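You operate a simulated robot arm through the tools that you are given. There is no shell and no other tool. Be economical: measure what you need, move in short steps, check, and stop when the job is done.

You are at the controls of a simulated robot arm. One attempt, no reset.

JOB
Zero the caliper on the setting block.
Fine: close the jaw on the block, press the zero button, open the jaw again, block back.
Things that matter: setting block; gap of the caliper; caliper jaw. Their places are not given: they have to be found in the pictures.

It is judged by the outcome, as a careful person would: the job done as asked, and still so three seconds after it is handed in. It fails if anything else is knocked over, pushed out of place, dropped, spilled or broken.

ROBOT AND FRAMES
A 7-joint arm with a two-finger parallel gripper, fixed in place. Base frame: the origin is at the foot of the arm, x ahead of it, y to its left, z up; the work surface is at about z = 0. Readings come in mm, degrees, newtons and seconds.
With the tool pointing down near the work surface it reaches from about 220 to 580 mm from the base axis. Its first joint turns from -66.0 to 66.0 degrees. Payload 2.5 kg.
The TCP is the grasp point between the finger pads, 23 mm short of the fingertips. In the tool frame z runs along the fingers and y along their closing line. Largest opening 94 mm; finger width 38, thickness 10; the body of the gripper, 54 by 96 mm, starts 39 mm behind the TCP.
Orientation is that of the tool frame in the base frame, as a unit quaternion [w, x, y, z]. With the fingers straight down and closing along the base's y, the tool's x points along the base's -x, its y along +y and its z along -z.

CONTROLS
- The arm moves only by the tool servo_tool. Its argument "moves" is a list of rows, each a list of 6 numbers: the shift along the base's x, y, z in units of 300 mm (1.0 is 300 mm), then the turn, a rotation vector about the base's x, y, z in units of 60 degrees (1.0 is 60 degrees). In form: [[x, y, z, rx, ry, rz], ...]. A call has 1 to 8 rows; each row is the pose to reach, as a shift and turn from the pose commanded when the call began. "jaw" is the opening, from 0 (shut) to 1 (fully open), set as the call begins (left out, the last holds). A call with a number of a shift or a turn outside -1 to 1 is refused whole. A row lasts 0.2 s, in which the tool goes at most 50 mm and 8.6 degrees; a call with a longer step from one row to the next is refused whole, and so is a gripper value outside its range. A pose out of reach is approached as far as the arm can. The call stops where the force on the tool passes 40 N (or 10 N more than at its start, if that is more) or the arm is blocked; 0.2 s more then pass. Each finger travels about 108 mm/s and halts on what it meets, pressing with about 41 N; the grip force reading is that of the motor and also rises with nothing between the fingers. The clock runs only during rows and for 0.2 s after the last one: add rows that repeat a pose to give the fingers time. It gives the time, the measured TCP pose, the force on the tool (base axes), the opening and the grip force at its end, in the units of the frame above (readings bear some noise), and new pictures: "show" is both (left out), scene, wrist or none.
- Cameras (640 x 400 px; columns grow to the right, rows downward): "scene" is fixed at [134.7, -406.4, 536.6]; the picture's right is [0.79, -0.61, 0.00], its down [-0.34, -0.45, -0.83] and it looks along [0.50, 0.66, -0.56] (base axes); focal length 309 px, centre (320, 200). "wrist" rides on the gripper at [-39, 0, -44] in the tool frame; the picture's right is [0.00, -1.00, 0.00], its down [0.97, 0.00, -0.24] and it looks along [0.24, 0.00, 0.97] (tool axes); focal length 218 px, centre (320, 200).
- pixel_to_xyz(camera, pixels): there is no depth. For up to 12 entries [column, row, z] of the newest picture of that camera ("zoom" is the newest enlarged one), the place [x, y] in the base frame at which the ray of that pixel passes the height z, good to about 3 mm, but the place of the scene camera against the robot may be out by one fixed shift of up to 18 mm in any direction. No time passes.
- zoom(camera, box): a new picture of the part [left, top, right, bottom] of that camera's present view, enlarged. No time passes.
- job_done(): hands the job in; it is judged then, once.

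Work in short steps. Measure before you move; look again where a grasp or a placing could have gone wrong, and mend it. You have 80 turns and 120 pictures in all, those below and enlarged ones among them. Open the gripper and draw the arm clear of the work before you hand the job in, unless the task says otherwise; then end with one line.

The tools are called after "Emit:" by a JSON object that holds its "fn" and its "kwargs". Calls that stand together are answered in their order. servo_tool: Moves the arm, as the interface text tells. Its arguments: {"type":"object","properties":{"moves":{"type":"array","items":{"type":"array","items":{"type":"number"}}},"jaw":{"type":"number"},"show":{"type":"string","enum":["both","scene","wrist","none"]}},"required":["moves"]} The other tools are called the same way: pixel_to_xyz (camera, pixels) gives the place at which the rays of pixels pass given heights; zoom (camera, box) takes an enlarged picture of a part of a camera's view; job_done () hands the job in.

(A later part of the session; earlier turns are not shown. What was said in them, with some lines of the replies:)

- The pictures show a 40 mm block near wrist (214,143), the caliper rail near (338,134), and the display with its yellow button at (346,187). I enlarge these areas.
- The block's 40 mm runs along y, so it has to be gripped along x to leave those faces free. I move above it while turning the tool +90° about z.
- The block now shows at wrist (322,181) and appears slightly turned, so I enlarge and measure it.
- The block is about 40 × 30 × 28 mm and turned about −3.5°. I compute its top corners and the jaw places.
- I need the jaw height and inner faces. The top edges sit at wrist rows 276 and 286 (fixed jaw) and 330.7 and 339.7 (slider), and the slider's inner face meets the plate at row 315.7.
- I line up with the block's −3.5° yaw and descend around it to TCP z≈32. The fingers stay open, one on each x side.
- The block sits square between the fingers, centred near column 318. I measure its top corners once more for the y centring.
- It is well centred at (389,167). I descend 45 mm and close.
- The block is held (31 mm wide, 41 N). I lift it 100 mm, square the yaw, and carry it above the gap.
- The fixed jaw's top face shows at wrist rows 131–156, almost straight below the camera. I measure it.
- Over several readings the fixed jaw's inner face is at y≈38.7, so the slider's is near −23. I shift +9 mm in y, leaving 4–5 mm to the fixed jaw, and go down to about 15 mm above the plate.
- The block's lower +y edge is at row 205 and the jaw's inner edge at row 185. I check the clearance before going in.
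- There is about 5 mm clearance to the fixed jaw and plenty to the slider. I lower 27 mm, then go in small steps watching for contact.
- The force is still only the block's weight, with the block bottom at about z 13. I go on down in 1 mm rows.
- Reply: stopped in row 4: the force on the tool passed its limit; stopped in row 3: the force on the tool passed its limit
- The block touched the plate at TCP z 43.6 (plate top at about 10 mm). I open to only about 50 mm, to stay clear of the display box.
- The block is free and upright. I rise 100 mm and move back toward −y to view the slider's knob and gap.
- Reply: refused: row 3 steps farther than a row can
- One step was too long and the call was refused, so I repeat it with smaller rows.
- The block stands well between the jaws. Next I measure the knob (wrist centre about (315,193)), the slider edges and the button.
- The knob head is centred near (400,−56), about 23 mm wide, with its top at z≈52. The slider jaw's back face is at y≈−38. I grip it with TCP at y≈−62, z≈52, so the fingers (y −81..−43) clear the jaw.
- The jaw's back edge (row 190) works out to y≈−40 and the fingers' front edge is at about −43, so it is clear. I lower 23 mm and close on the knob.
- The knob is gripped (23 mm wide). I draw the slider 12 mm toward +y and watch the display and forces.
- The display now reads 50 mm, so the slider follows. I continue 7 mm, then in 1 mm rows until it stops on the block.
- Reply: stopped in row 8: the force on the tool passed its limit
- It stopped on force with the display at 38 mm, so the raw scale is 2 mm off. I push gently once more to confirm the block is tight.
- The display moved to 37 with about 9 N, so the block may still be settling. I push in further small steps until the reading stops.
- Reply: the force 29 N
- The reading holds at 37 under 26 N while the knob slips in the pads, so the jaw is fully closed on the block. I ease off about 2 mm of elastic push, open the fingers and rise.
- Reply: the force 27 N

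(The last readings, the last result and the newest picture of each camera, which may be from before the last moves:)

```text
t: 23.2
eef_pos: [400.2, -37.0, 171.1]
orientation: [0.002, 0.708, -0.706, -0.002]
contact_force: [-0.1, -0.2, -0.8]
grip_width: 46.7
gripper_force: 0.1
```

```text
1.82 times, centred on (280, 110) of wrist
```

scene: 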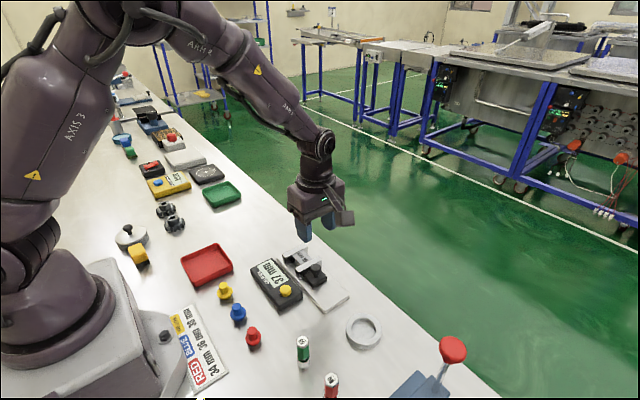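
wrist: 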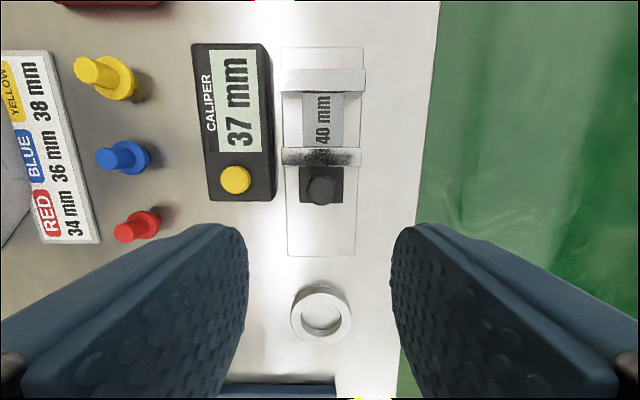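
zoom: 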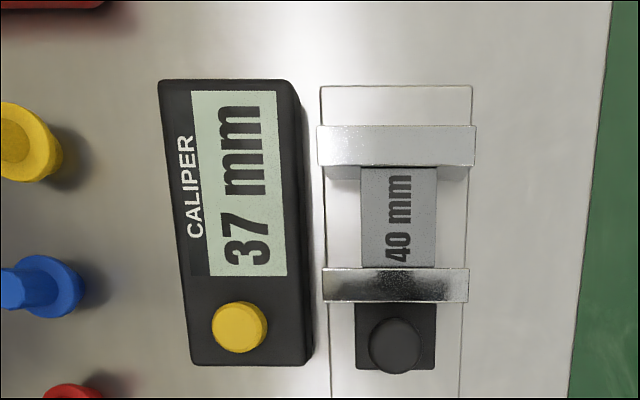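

The block is tight between both jaws and the display shows 37. Next I shut the fingers and move over the yellow button at wrist (236,180).

Emit:
{"fn": "pixel_to_xyz", "kwargs": {"camera": "wrist", "pixels": [[236, 179, 30], [236, 179, 30], [236, 179, 30], [236, 179, 25]]}}

Emit:
{"fn": "servo_tool", "kwargs": {"moves": [[-0.08, 0.01, 0, 0, 0, 0], [-0.16, 0.02, 0, 0, 0, 0], [-0.247, 0.032, 0, 0, 0, 0], [-0.247, 0.032, -0.14, 0, 0, 0], [-0.247, 0.032, -0.26, 0, 0, 0], [-0.247, 0.032, -0.26, 0, 0, 0]], "jaw": 0, "show": "both"}}

Emit:
{"fn": "zoom", "kwargs": {"camera": "scene", "box": [250, 230, 330, 305]}}

```text
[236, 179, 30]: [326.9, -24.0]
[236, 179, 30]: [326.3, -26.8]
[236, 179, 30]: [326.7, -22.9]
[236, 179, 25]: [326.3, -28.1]
```

```text
t: 24.6
eef_pos: [325.0, -28.0, 91.9]
orientation: [0.003, 0.708, -0.706, -0.001]
contact_force: [0.1, -0.3, 0.1]
grip_width: 0.0
gripper_force: 41.0
```

scene: 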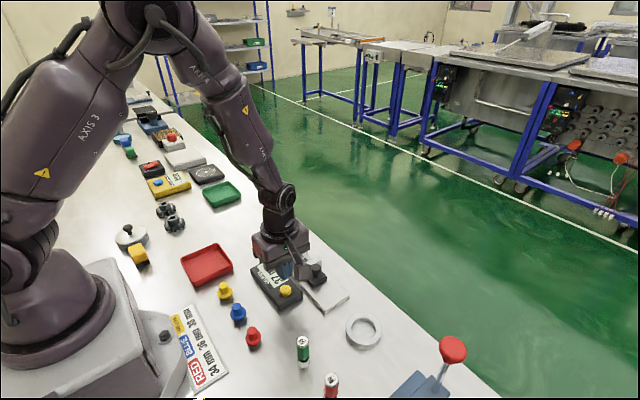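
wrist: 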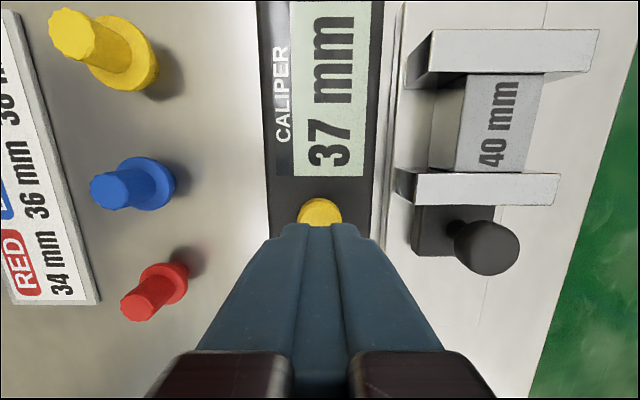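

```text
5.33 times, centred on (290, 268) of scene
```

zoom: 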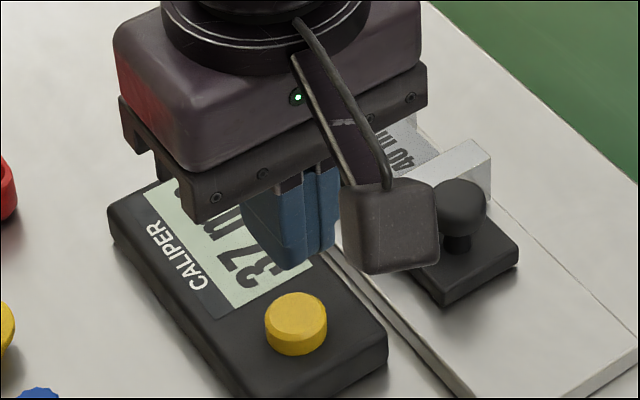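

The shut fingertips (bottom at z≈69) are right above the button. I lower 33 mm, then press in small steps.

Emit:
{"fn": "servo_tool", "kwargs": {"moves": [[0.003, 0.004, -0.06, 0, 0, 0], [0.003, 0.004, -0.11, 0, 0, 0], [0.003, 0.004, -0.11, 0, 0, 0]], "show": "scene"}}

Emit:
{"fn": "zoom", "kwargs": {"camera": "scene", "box": [250, 230, 330, 305]}}

```text
t: 25.4
eef_pos: [326.7, -26.5, 58.4]
orientation: [0.002, 0.708, -0.706, -0.001]
contact_force: [0.3, 0.3, -0.1]
grip_width: 0.0
gripper_force: 41.0
```

scene: 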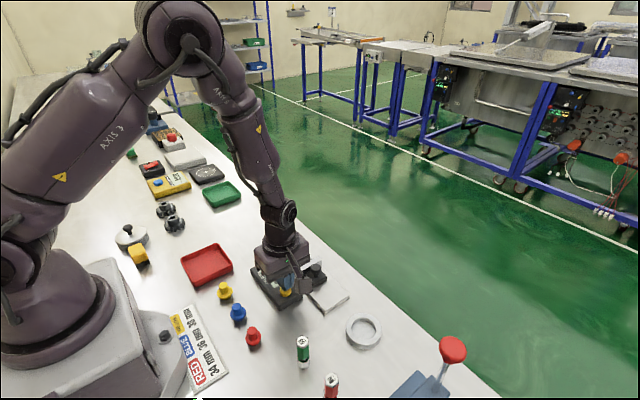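

```text
5.33 times, centred on (290, 268) of scene
```

zoom: 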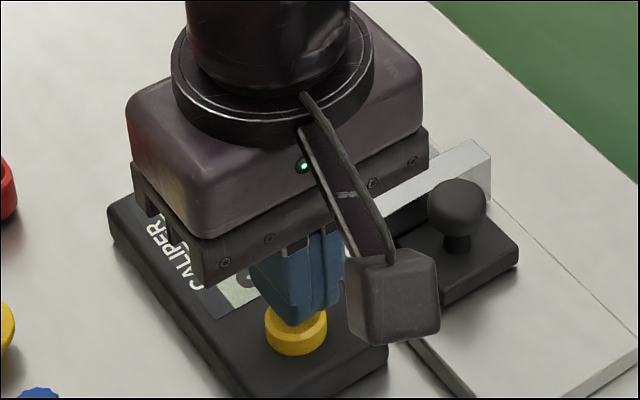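

The tip is just over the button's centre. I press down in 1 mm rows.

Emit:
{"fn": "servo_tool", "kwargs": {"moves": [[0, 0, -0.004, 0, 0, 0], [0, 0, -0.008, 0, 0, 0], [0, 0, -0.012, 0, 0, 0], [0, 0, -0.016, 0, 0, 0], [0, 0, -0.02, 0, 0, 0]], "show": "wrist"}}

```text
t: 26.6
eef_pos: [327.6, -25.3, 52.3]
orientation: [0.002, 0.708, -0.706, -0.001]
contact_force: [0.3, -0.3, 0.4]
grip_width: 0.0
gripper_force: 40.8
```

wrist: 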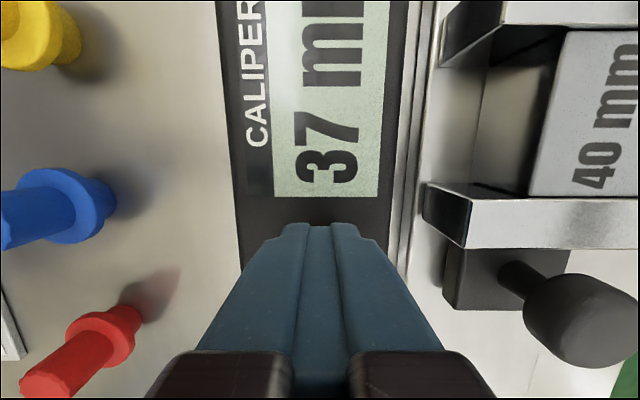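

There is no contact yet with the tip at z≈29, so I continue in 0.9 mm rows.

Emit:
{"fn": "servo_tool", "kwargs": {"moves": [[0, 0, -0.003, 0, 0, 0], [0, 0, -0.006, 0, 0, 0], [0, 0, -0.009, 0, 0, 0], [0, 0, -0.012, 0, 0, 0], [0, 0, -0.012, 0, 0, 0]], "show": "wrist"}}

```text
t: 27.8
eef_pos: [326.0, -25.8, 49.1]
orientation: [0.003, 0.708, -0.706, -0.001]
contact_force: [1.1, -0.2, 3.0]
grip_width: 0.0
gripper_force: 40.8
```

wrist: 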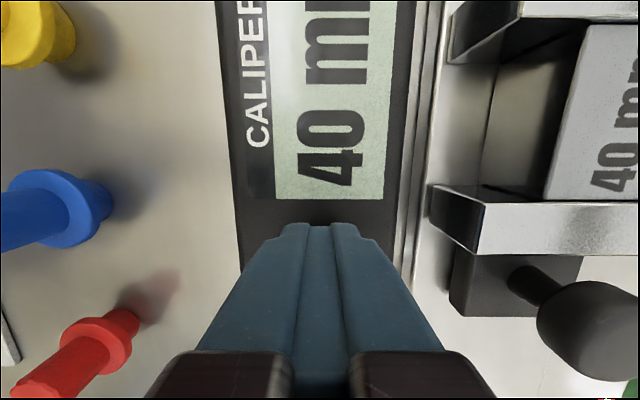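

The display changed to 40 mm, so the zero is set. I lift straight up and go back over the knob with the fingers opening.

Emit:
{"fn": "servo_tool", "kwargs": {"moves": [[0, 0, 0.05, 0, 0, 0], [0, 0, 0.18, 0, 0, 0], [0, 0, 0.32, 0, 0, 0], [0.12, -0.04, 0.4, 0, 0, 0], [0.24, -0.06, 0.4, 0, 0, 0], [0.247, -0.06, 0.4, 0, 0, 0]], "show": "both"}}

Emit:
{"fn": "zoom", "kwargs": {"camera": "scene", "box": [260, 230, 340, 305]}}

```text
t: 29.2
eef_pos: [403.2, -43.1, 168.7]
orientation: [0.003, 0.708, -0.706, -0.001]
contact_force: [-0.1, -0.1, 0.0]
grip_width: 0.0
gripper_force: 40.6
```

scene: 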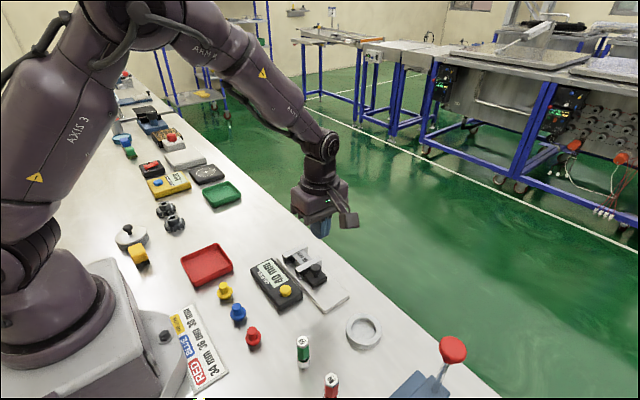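
wrist: 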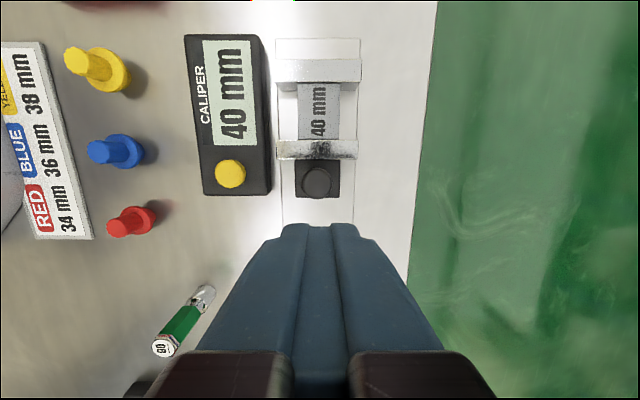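

```text
5.33 times, centred on (300, 268) of scene
```

zoom: 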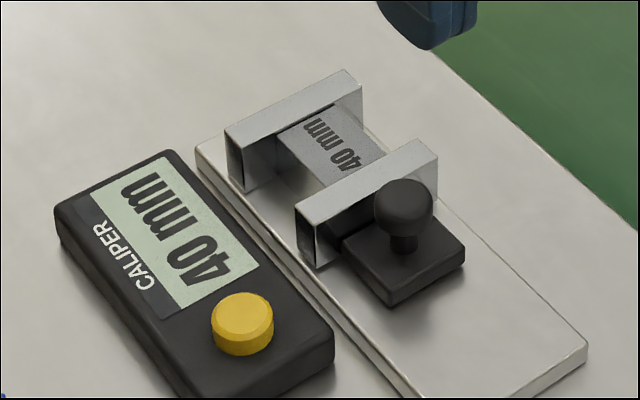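

The display holds 40 mm. I measure the knob and the jaw's back edge at the new place.

Emit:
{"fn": "pixel_to_xyz", "kwargs": {"camera": "wrist", "pixels": [[317, 182, 48], [317, 182, 48], [317, 182, 48], [317, 159, 38], [317, 159, 38], [317, 159, 38], [317, 140, 38], [317, 82, 38], [320, 110, 38]]}}

```text
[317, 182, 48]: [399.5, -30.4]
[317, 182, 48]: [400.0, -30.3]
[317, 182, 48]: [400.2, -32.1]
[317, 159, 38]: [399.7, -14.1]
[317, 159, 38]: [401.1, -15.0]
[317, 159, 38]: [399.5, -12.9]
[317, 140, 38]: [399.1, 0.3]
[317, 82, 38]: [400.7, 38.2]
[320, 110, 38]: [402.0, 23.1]
```

The knob is at y≈−31 and the jaw's back at −14.5. I open to 49 mm, set TCP y≈−38 and descend to z≈51.

Emit:
{"fn": "servo_tool", "kwargs": {"moves": [[-0.004, 0.018, 0, 0, 0, 0], [-0.004, 0.018, -0.15, 0, 0, 0], [-0.004, 0.018, -0.28, 0, 0, 0], [-0.004, 0.018, -0.28, 0, 0, 0]], "jaw": 0.52, "show": "wrist"}}

```text
t: 30.2
eef_pos: [401.0, -36.0, 83.1]
orientation: [0.003, 0.707, -0.707, -0.002]
contact_force: [-0.5, 0.1, 0.0]
grip_width: 48.9
gripper_force: 0.1
```

wrist: 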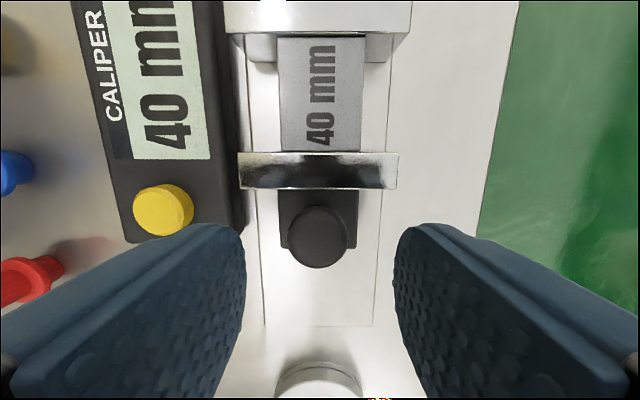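

It looks the same as the first knob grasp, with the jaw edge at row 189. I go down the last 32 mm and close.

Emit:
{"fn": "servo_tool", "kwargs": {"moves": [[0, -0.005, -0.06, 0, 0, 0], [0, -0.005, -0.106, 0, 0, 0], [0, -0.005, -0.106, 0, 0, 0]], "show": "none"}}

Emit:
{"fn": "servo_tool", "kwargs": {"moves": [[0, 0, 0, 0, 0, 0], [0, 0, 0, 0, 0, 0], [0, 0, 0, 0, 0, 0]], "jaw": 0.1, "show": "wrist"}}

```text
t: 31.0
eef_pos: [401.2, -39.9, 52.4]
orientation: [0.003, 0.708, -0.706, -0.001]
contact_force: [-0.6, -0.2, -0.3]
grip_width: 48.9
gripper_force: 0.1
```

```text
t: 31.8
eef_pos: [400.8, -38.0, 52.4]
orientation: [0.005, 0.708, -0.706, -0.003]
contact_force: [-14.8, 0.4, 7.0]
grip_width: 23.2
gripper_force: 45.6
```

wrist: 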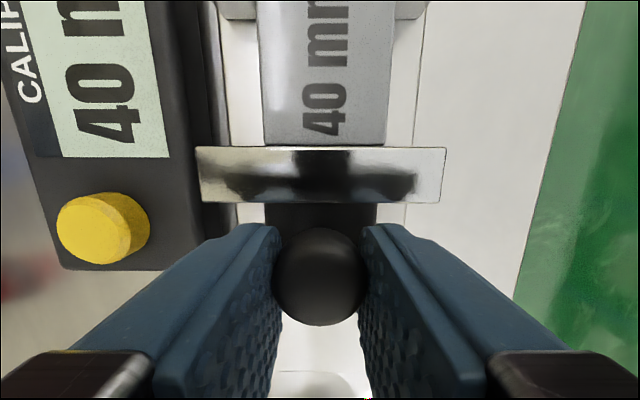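

The knob is held with a small side force (tool about 1 mm too far in +x). I shift −1 mm in x and pull the slider 25 mm toward −y.

Emit:
{"fn": "servo_tool", "kwargs": {"moves": [[-0.003, -0.01, 0, 0, 0, 0], [-0.003, -0.025, 0, 0, 0, 0], [-0.003, -0.045, 0, 0, 0, 0], [-0.003, -0.065, 0, 0, 0, 0], [-0.003, -0.083, 0, 0, 0, 0], [-0.003, -0.083, 0, 0, 0, 0]], "show": "wrist"}}

```text
t: 33.2
eef_pos: [399.2, -64.2, 54.7]
orientation: [0.003, 0.708, -0.706, -0.001]
contact_force: [10.1, 4.7, -17.8]
grip_width: 23.3
gripper_force: 45.1
```

wrist: 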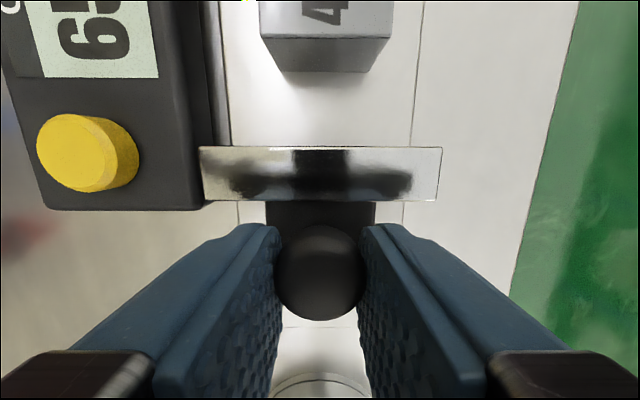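

The display reads 65 (25 mm open again), and the slider is back at its first place. I release the knob and rise.

Emit:
{"fn": "servo_tool", "kwargs": {"moves": [[0, 0, 0, 0, 0, 0], [0, 0, 0, 0, 0, 0], [0, 0, 0.1, 0, 0, 0], [0, 0, 0.25, 0, 0, 0], [0, 0.02, 0.38, 0, 0, 0], [0, 0.02, 0.38, 0, 0, 0]], "jaw": 0.52, "show": "both"}}

Emit:
{"fn": "zoom", "kwargs": {"camera": "scene", "box": [260, 230, 340, 305]}}

Emit:
{"fn": "zoom", "kwargs": {"camera": "wrist", "box": [170, 0, 410, 220]}}

```text
t: 34.6
eef_pos: [400.1, -58.6, 166.5]
orientation: [0.003, 0.708, -0.706, -0.001]
contact_force: [-0.2, -0.2, 0.7]
grip_width: 48.8
gripper_force: 0.0
```

scene: 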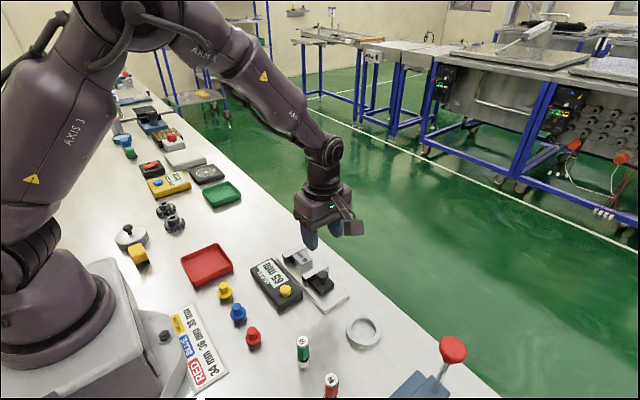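
wrist: 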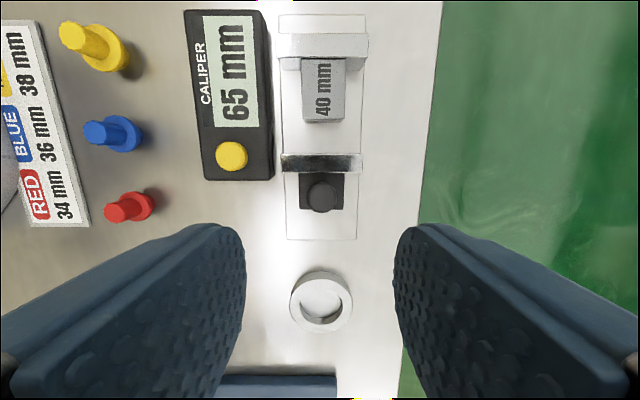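

```text
5.33 times, centred on (300, 268) of scene
```

zoom: 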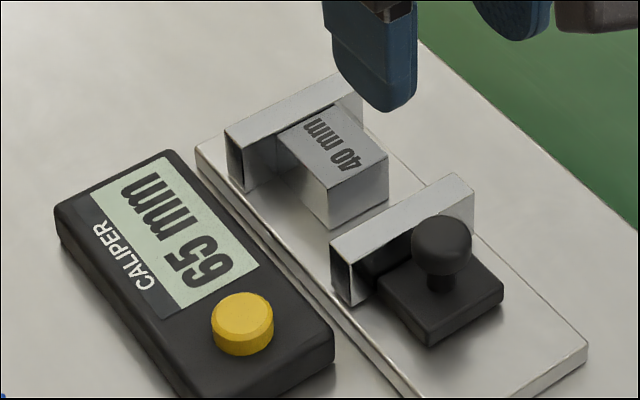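

```text
1.82 times, centred on (290, 110) of wrist
```

zoom: 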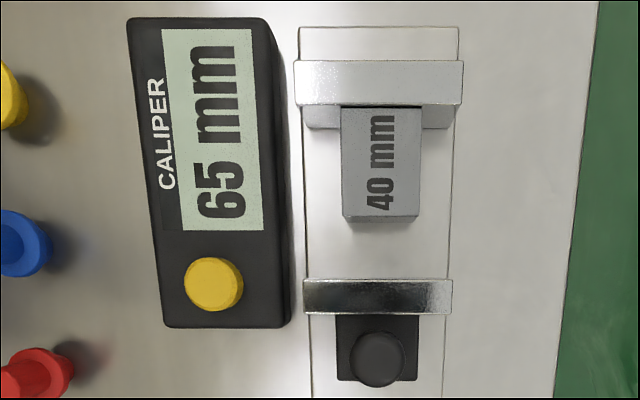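

The block stands against the fixed jaw (centre y≈18.7), with a gap on the slider side. I move over it at TCP y≈15.5 and part-way down.

Emit:
{"fn": "servo_tool", "kwargs": {"moves": [[0.003, 0.12, 0, 0, 0, 0], [0.005, 0.248, 0, 0, 0, 0], [0.005, 0.248, -0.14, 0, 0, 0], [0.005, 0.248, -0.27, 0, 0, 0], [0.005, 0.248, -0.27, 0, 0, 0]], "show": "wrist"}}

Emit:
{"fn": "pixel_to_xyz", "kwargs": {"camera": "wrist", "pixels": [[320, 200, 38], [320, 230, 38]]}}

```text
t: 35.8
eef_pos: [402.3, 16.3, 85.7]
orientation: [0.003, 0.708, -0.706, -0.002]
contact_force: [-0.2, -0.3, 0.1]
grip_width: 48.8
gripper_force: 0.1
```

wrist: 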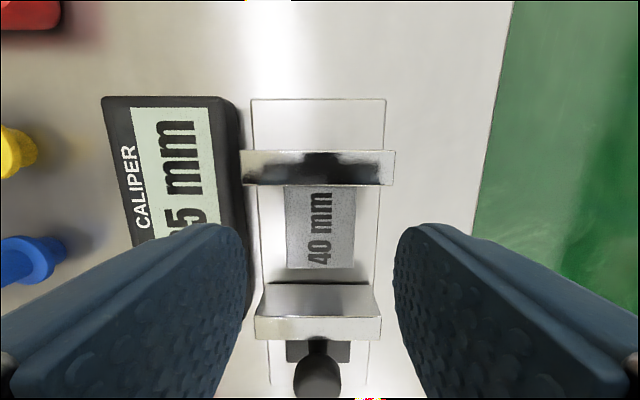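

```text
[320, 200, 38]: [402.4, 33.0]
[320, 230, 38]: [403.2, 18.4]
```

The block is centred between the fingers (columns 285–355) and the front finger edge has about 4 mm to the fixed jaw. I descend 42 mm and close.

Emit:
{"fn": "servo_tool", "kwargs": {"moves": [[0, 0, -0.07, 0, 0, 0], [0, 0, -0.14, 0, 0, 0], [0, 0, -0.14, 0, 0, 0]], "show": "none"}}

Emit:
{"fn": "servo_tool", "kwargs": {"moves": [[0, 0, 0, 0, 0, 0], [0, 0, 0, 0, 0, 0], [0, 0, 0, 0, 0, 0]], "jaw": 0.2, "show": "wrist"}}

```text
t: 36.6
eef_pos: [400.7, 16.1, 46.4]
orientation: [0.002, 0.707, -0.707, -0.001]
contact_force: [-0.1, 0.3, -0.9]
grip_width: 48.9
gripper_force: 0.1
```

```text
t: 37.4
eef_pos: [400.8, 14.2, 45.6]
orientation: [0.002, 0.708, -0.706, -0.001]
contact_force: [-0.3, -0.5, -0.5]
grip_width: 31.5
gripper_force: 40.8
```

wrist: 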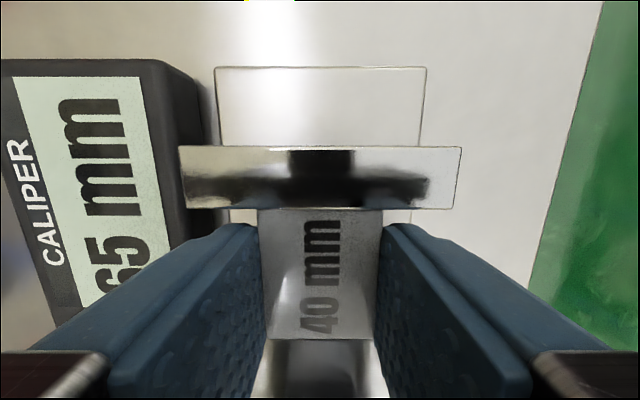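

The block is held (31.5 mm). It sits about 3.5 mm further +y in the fingers than before, so I aim 3.5 mm short. I draw it 2 mm off the jaw, lift, and carry it back over its first place with yaw −3.6°.

Emit:
{"fn": "servo_tool", "kwargs": {"moves": [[0, -0.007, 0.01, 0, 0, 0], [0, -0.007, 0.15, 0, 0, 0], [0, 0, 0.3, 0, 0, 0], [-0.01, 0.13, 0.3, 0, 0, -0.02], [-0.02, 0.26, 0.3, 0, 0, -0.04], [-0.03, 0.39, 0.3, 0, 0, -0.06], [-0.04, 0.495, 0.3, 0, 0, -0.06], [-0.04, 0.495, 0.3, 0, 0, -0.06]], "show": "both"}}

```text
t: 39.2
eef_pos: [389.2, 164.7, 132.9]
orientation: [-0.003, -0.685, 0.729, 0.002]
contact_force: [-1.0, 0.1, -2.7]
grip_width: 32.0
gripper_force: 41.3
```

scene: 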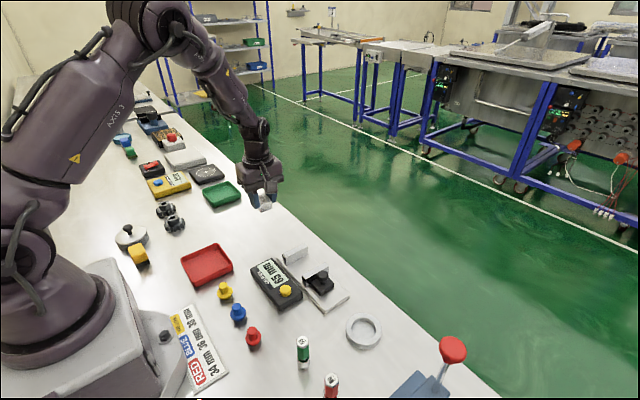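
wrist: 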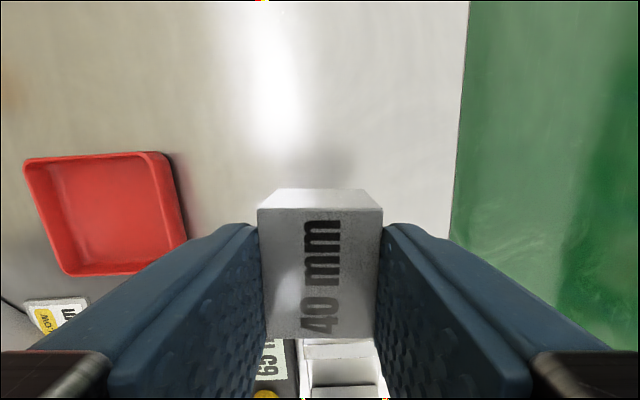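

It is over the first place, and I lower to about 5 mm above the table, then touch down in small steps.

Emit:
{"fn": "servo_tool", "kwargs": {"moves": [[0, 0, -0.1, 0, 0, 0], [0, 0, -0.2, 0, 0, 0], [0, 0, -0.28, 0, 0, 0], [0, 0, -0.305, 0, 0, 0], [0, 0, -0.305, 0, 0, 0]], "show": "none"}}

Emit:
{"fn": "servo_tool", "kwargs": {"moves": [[0, 0, -0.003, 0, 0, 0], [0, 0, -0.006, 0, 0, 0], [0, 0, -0.009, 0, 0, 0], [0, 0, -0.012, 0, 0, 0], [0, 0, -0.015, 0, 0, 0], [0, 0, -0.018, 0, 0, 0], [0, 0, -0.021, 0, 0, 0], [0, 0, -0.024, 0, 0, 0]], "show": "wrist"}}

```text
t: 40.4
eef_pos: [387.8, 163.4, 43.3]
orientation: [-0.003, -0.685, 0.729, 0.001]
contact_force: [-1.3, -0.1, -1.9]
grip_width: 31.6
gripper_force: 41.0
```

```text
t: 42.2
eef_pos: [388.2, 164.4, 35.4]
orientation: [-0.004, -0.685, 0.728, 0.001]
contact_force: [-0.9, 0.6, -2.7]
grip_width: 31.5
gripper_force: 40.9
```

wrist: 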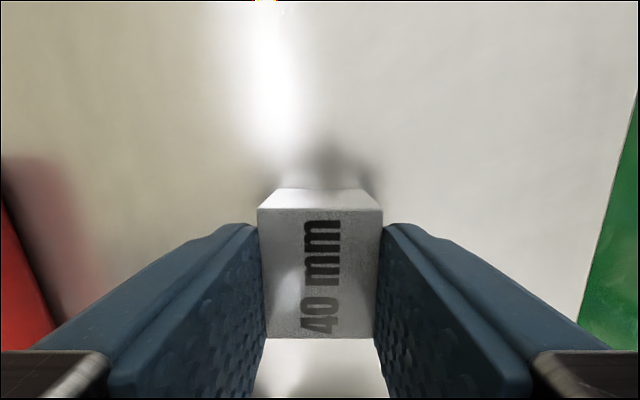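

There is no contact yet at TCP z 35.4, so I continue down in 0.6 mm rows.

Emit:
{"fn": "servo_tool", "kwargs": {"moves": [[0, 0, -0.002, 0, 0, 0], [0, 0, -0.004, 0, 0, 0], [0, 0, -0.006, 0, 0, 0], [0, 0, -0.008, 0, 0, 0], [0, 0, -0.01, 0, 0, 0]], "show": "none"}}

```text
t: 43.4
eef_pos: [388.8, 165.1, 33.5]
orientation: [-0.002, -0.684, 0.729, 0.001]
contact_force: [-3.5, -3.2, 10.6]
grip_width: 31.4
gripper_force: 41.6
```

It is in contact (fz rose to +10.6 N), so I open and rise.

Emit:
{"fn": "servo_tool", "kwargs": {"moves": [[0, 0, 0.003, 0, 0, 0], [0, 0, 0.003, 0, 0, 0], [0, 0, 0.003, 0, 0, 0], [0, 0, 0.1, 0, 0, 0], [0, 0, 0.22, 0, 0, 0], [0, 0, 0.36, 0, 0, 0], [0, 0, 0.5, 0, 0, 0], [0, 0, 0.62, 0, 0, 0]], "jaw": 0.8, "show": "both"}}

Emit:
{"fn": "zoom", "kwargs": {"camera": "scene", "box": [242, 205, 342, 305]}}

Emit:
{"fn": "zoom", "kwargs": {"camera": "wrist", "box": [282, 150, 362, 200]}}

```text
t: 45.2
eef_pos: [388.2, 166.4, 220.7]
orientation: [-0.003, -0.685, 0.729, 0.001]
contact_force: [0.1, 0.1, -0.3]
grip_width: 75.3
gripper_force: 0.1
```

scene: 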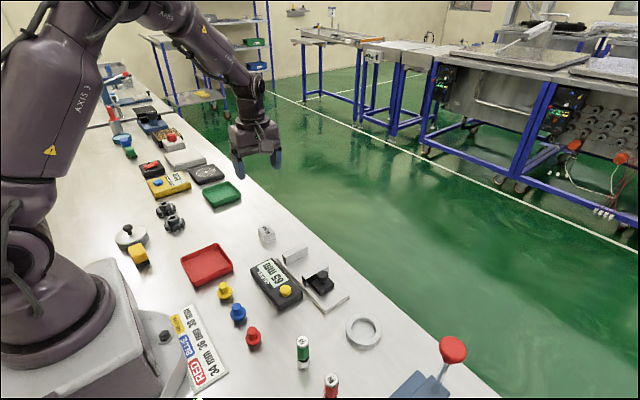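
wrist: 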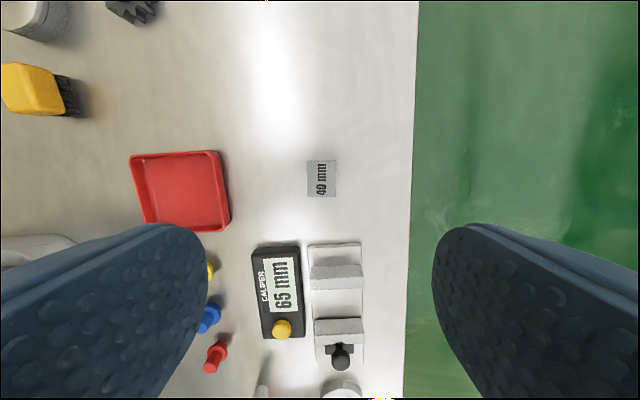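

```text
4.00 times, centred on (292, 255) of scene
```

zoom: 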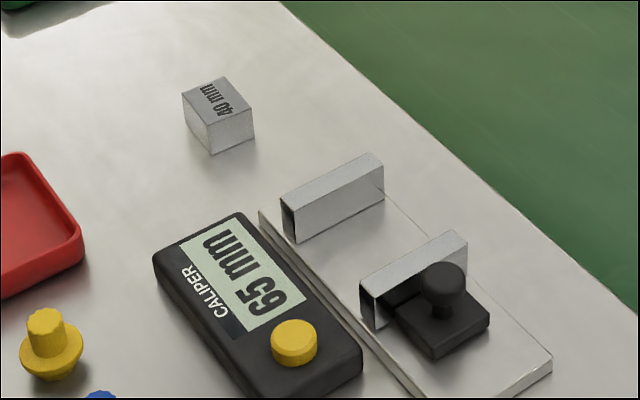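

```text
8.00 times, centred on (322, 175) of wrist
```

zoom: 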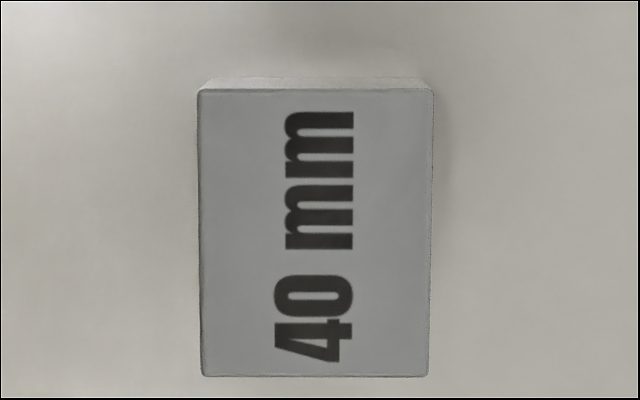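

The block is standing again, and I compare its place with the very first enlarged scene view using the same box.

Emit:
{"fn": "zoom", "kwargs": {"camera": "scene", "box": [250, 220, 282, 250]}}

```text
13.33 times, centred on (266, 235) of scene
```

zoom: 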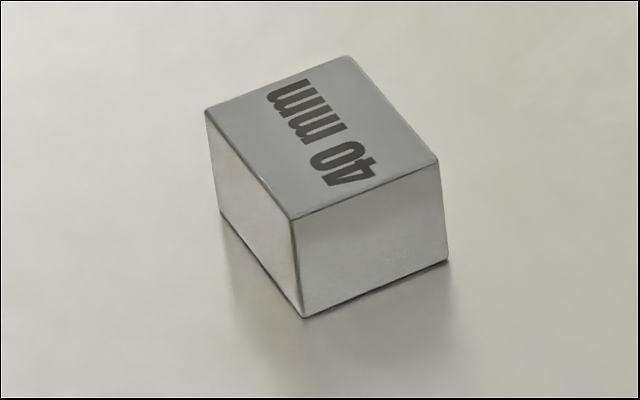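

The block is within about 1 mm of its first place, the display reads 65 mm with the jaw open, and the open gripper is well clear. I hand the job in.

Emit:
{"fn": "job_done", "kwargs": {}}

```text
The job is handed in.
```

The caliper is zeroed on the 40 mm setting block: it read 37 mm with the jaw closed on it and 40 mm after I pressed the button. The jaw is open again at 65 mm, and the block is back within about 1 mm of where it started.
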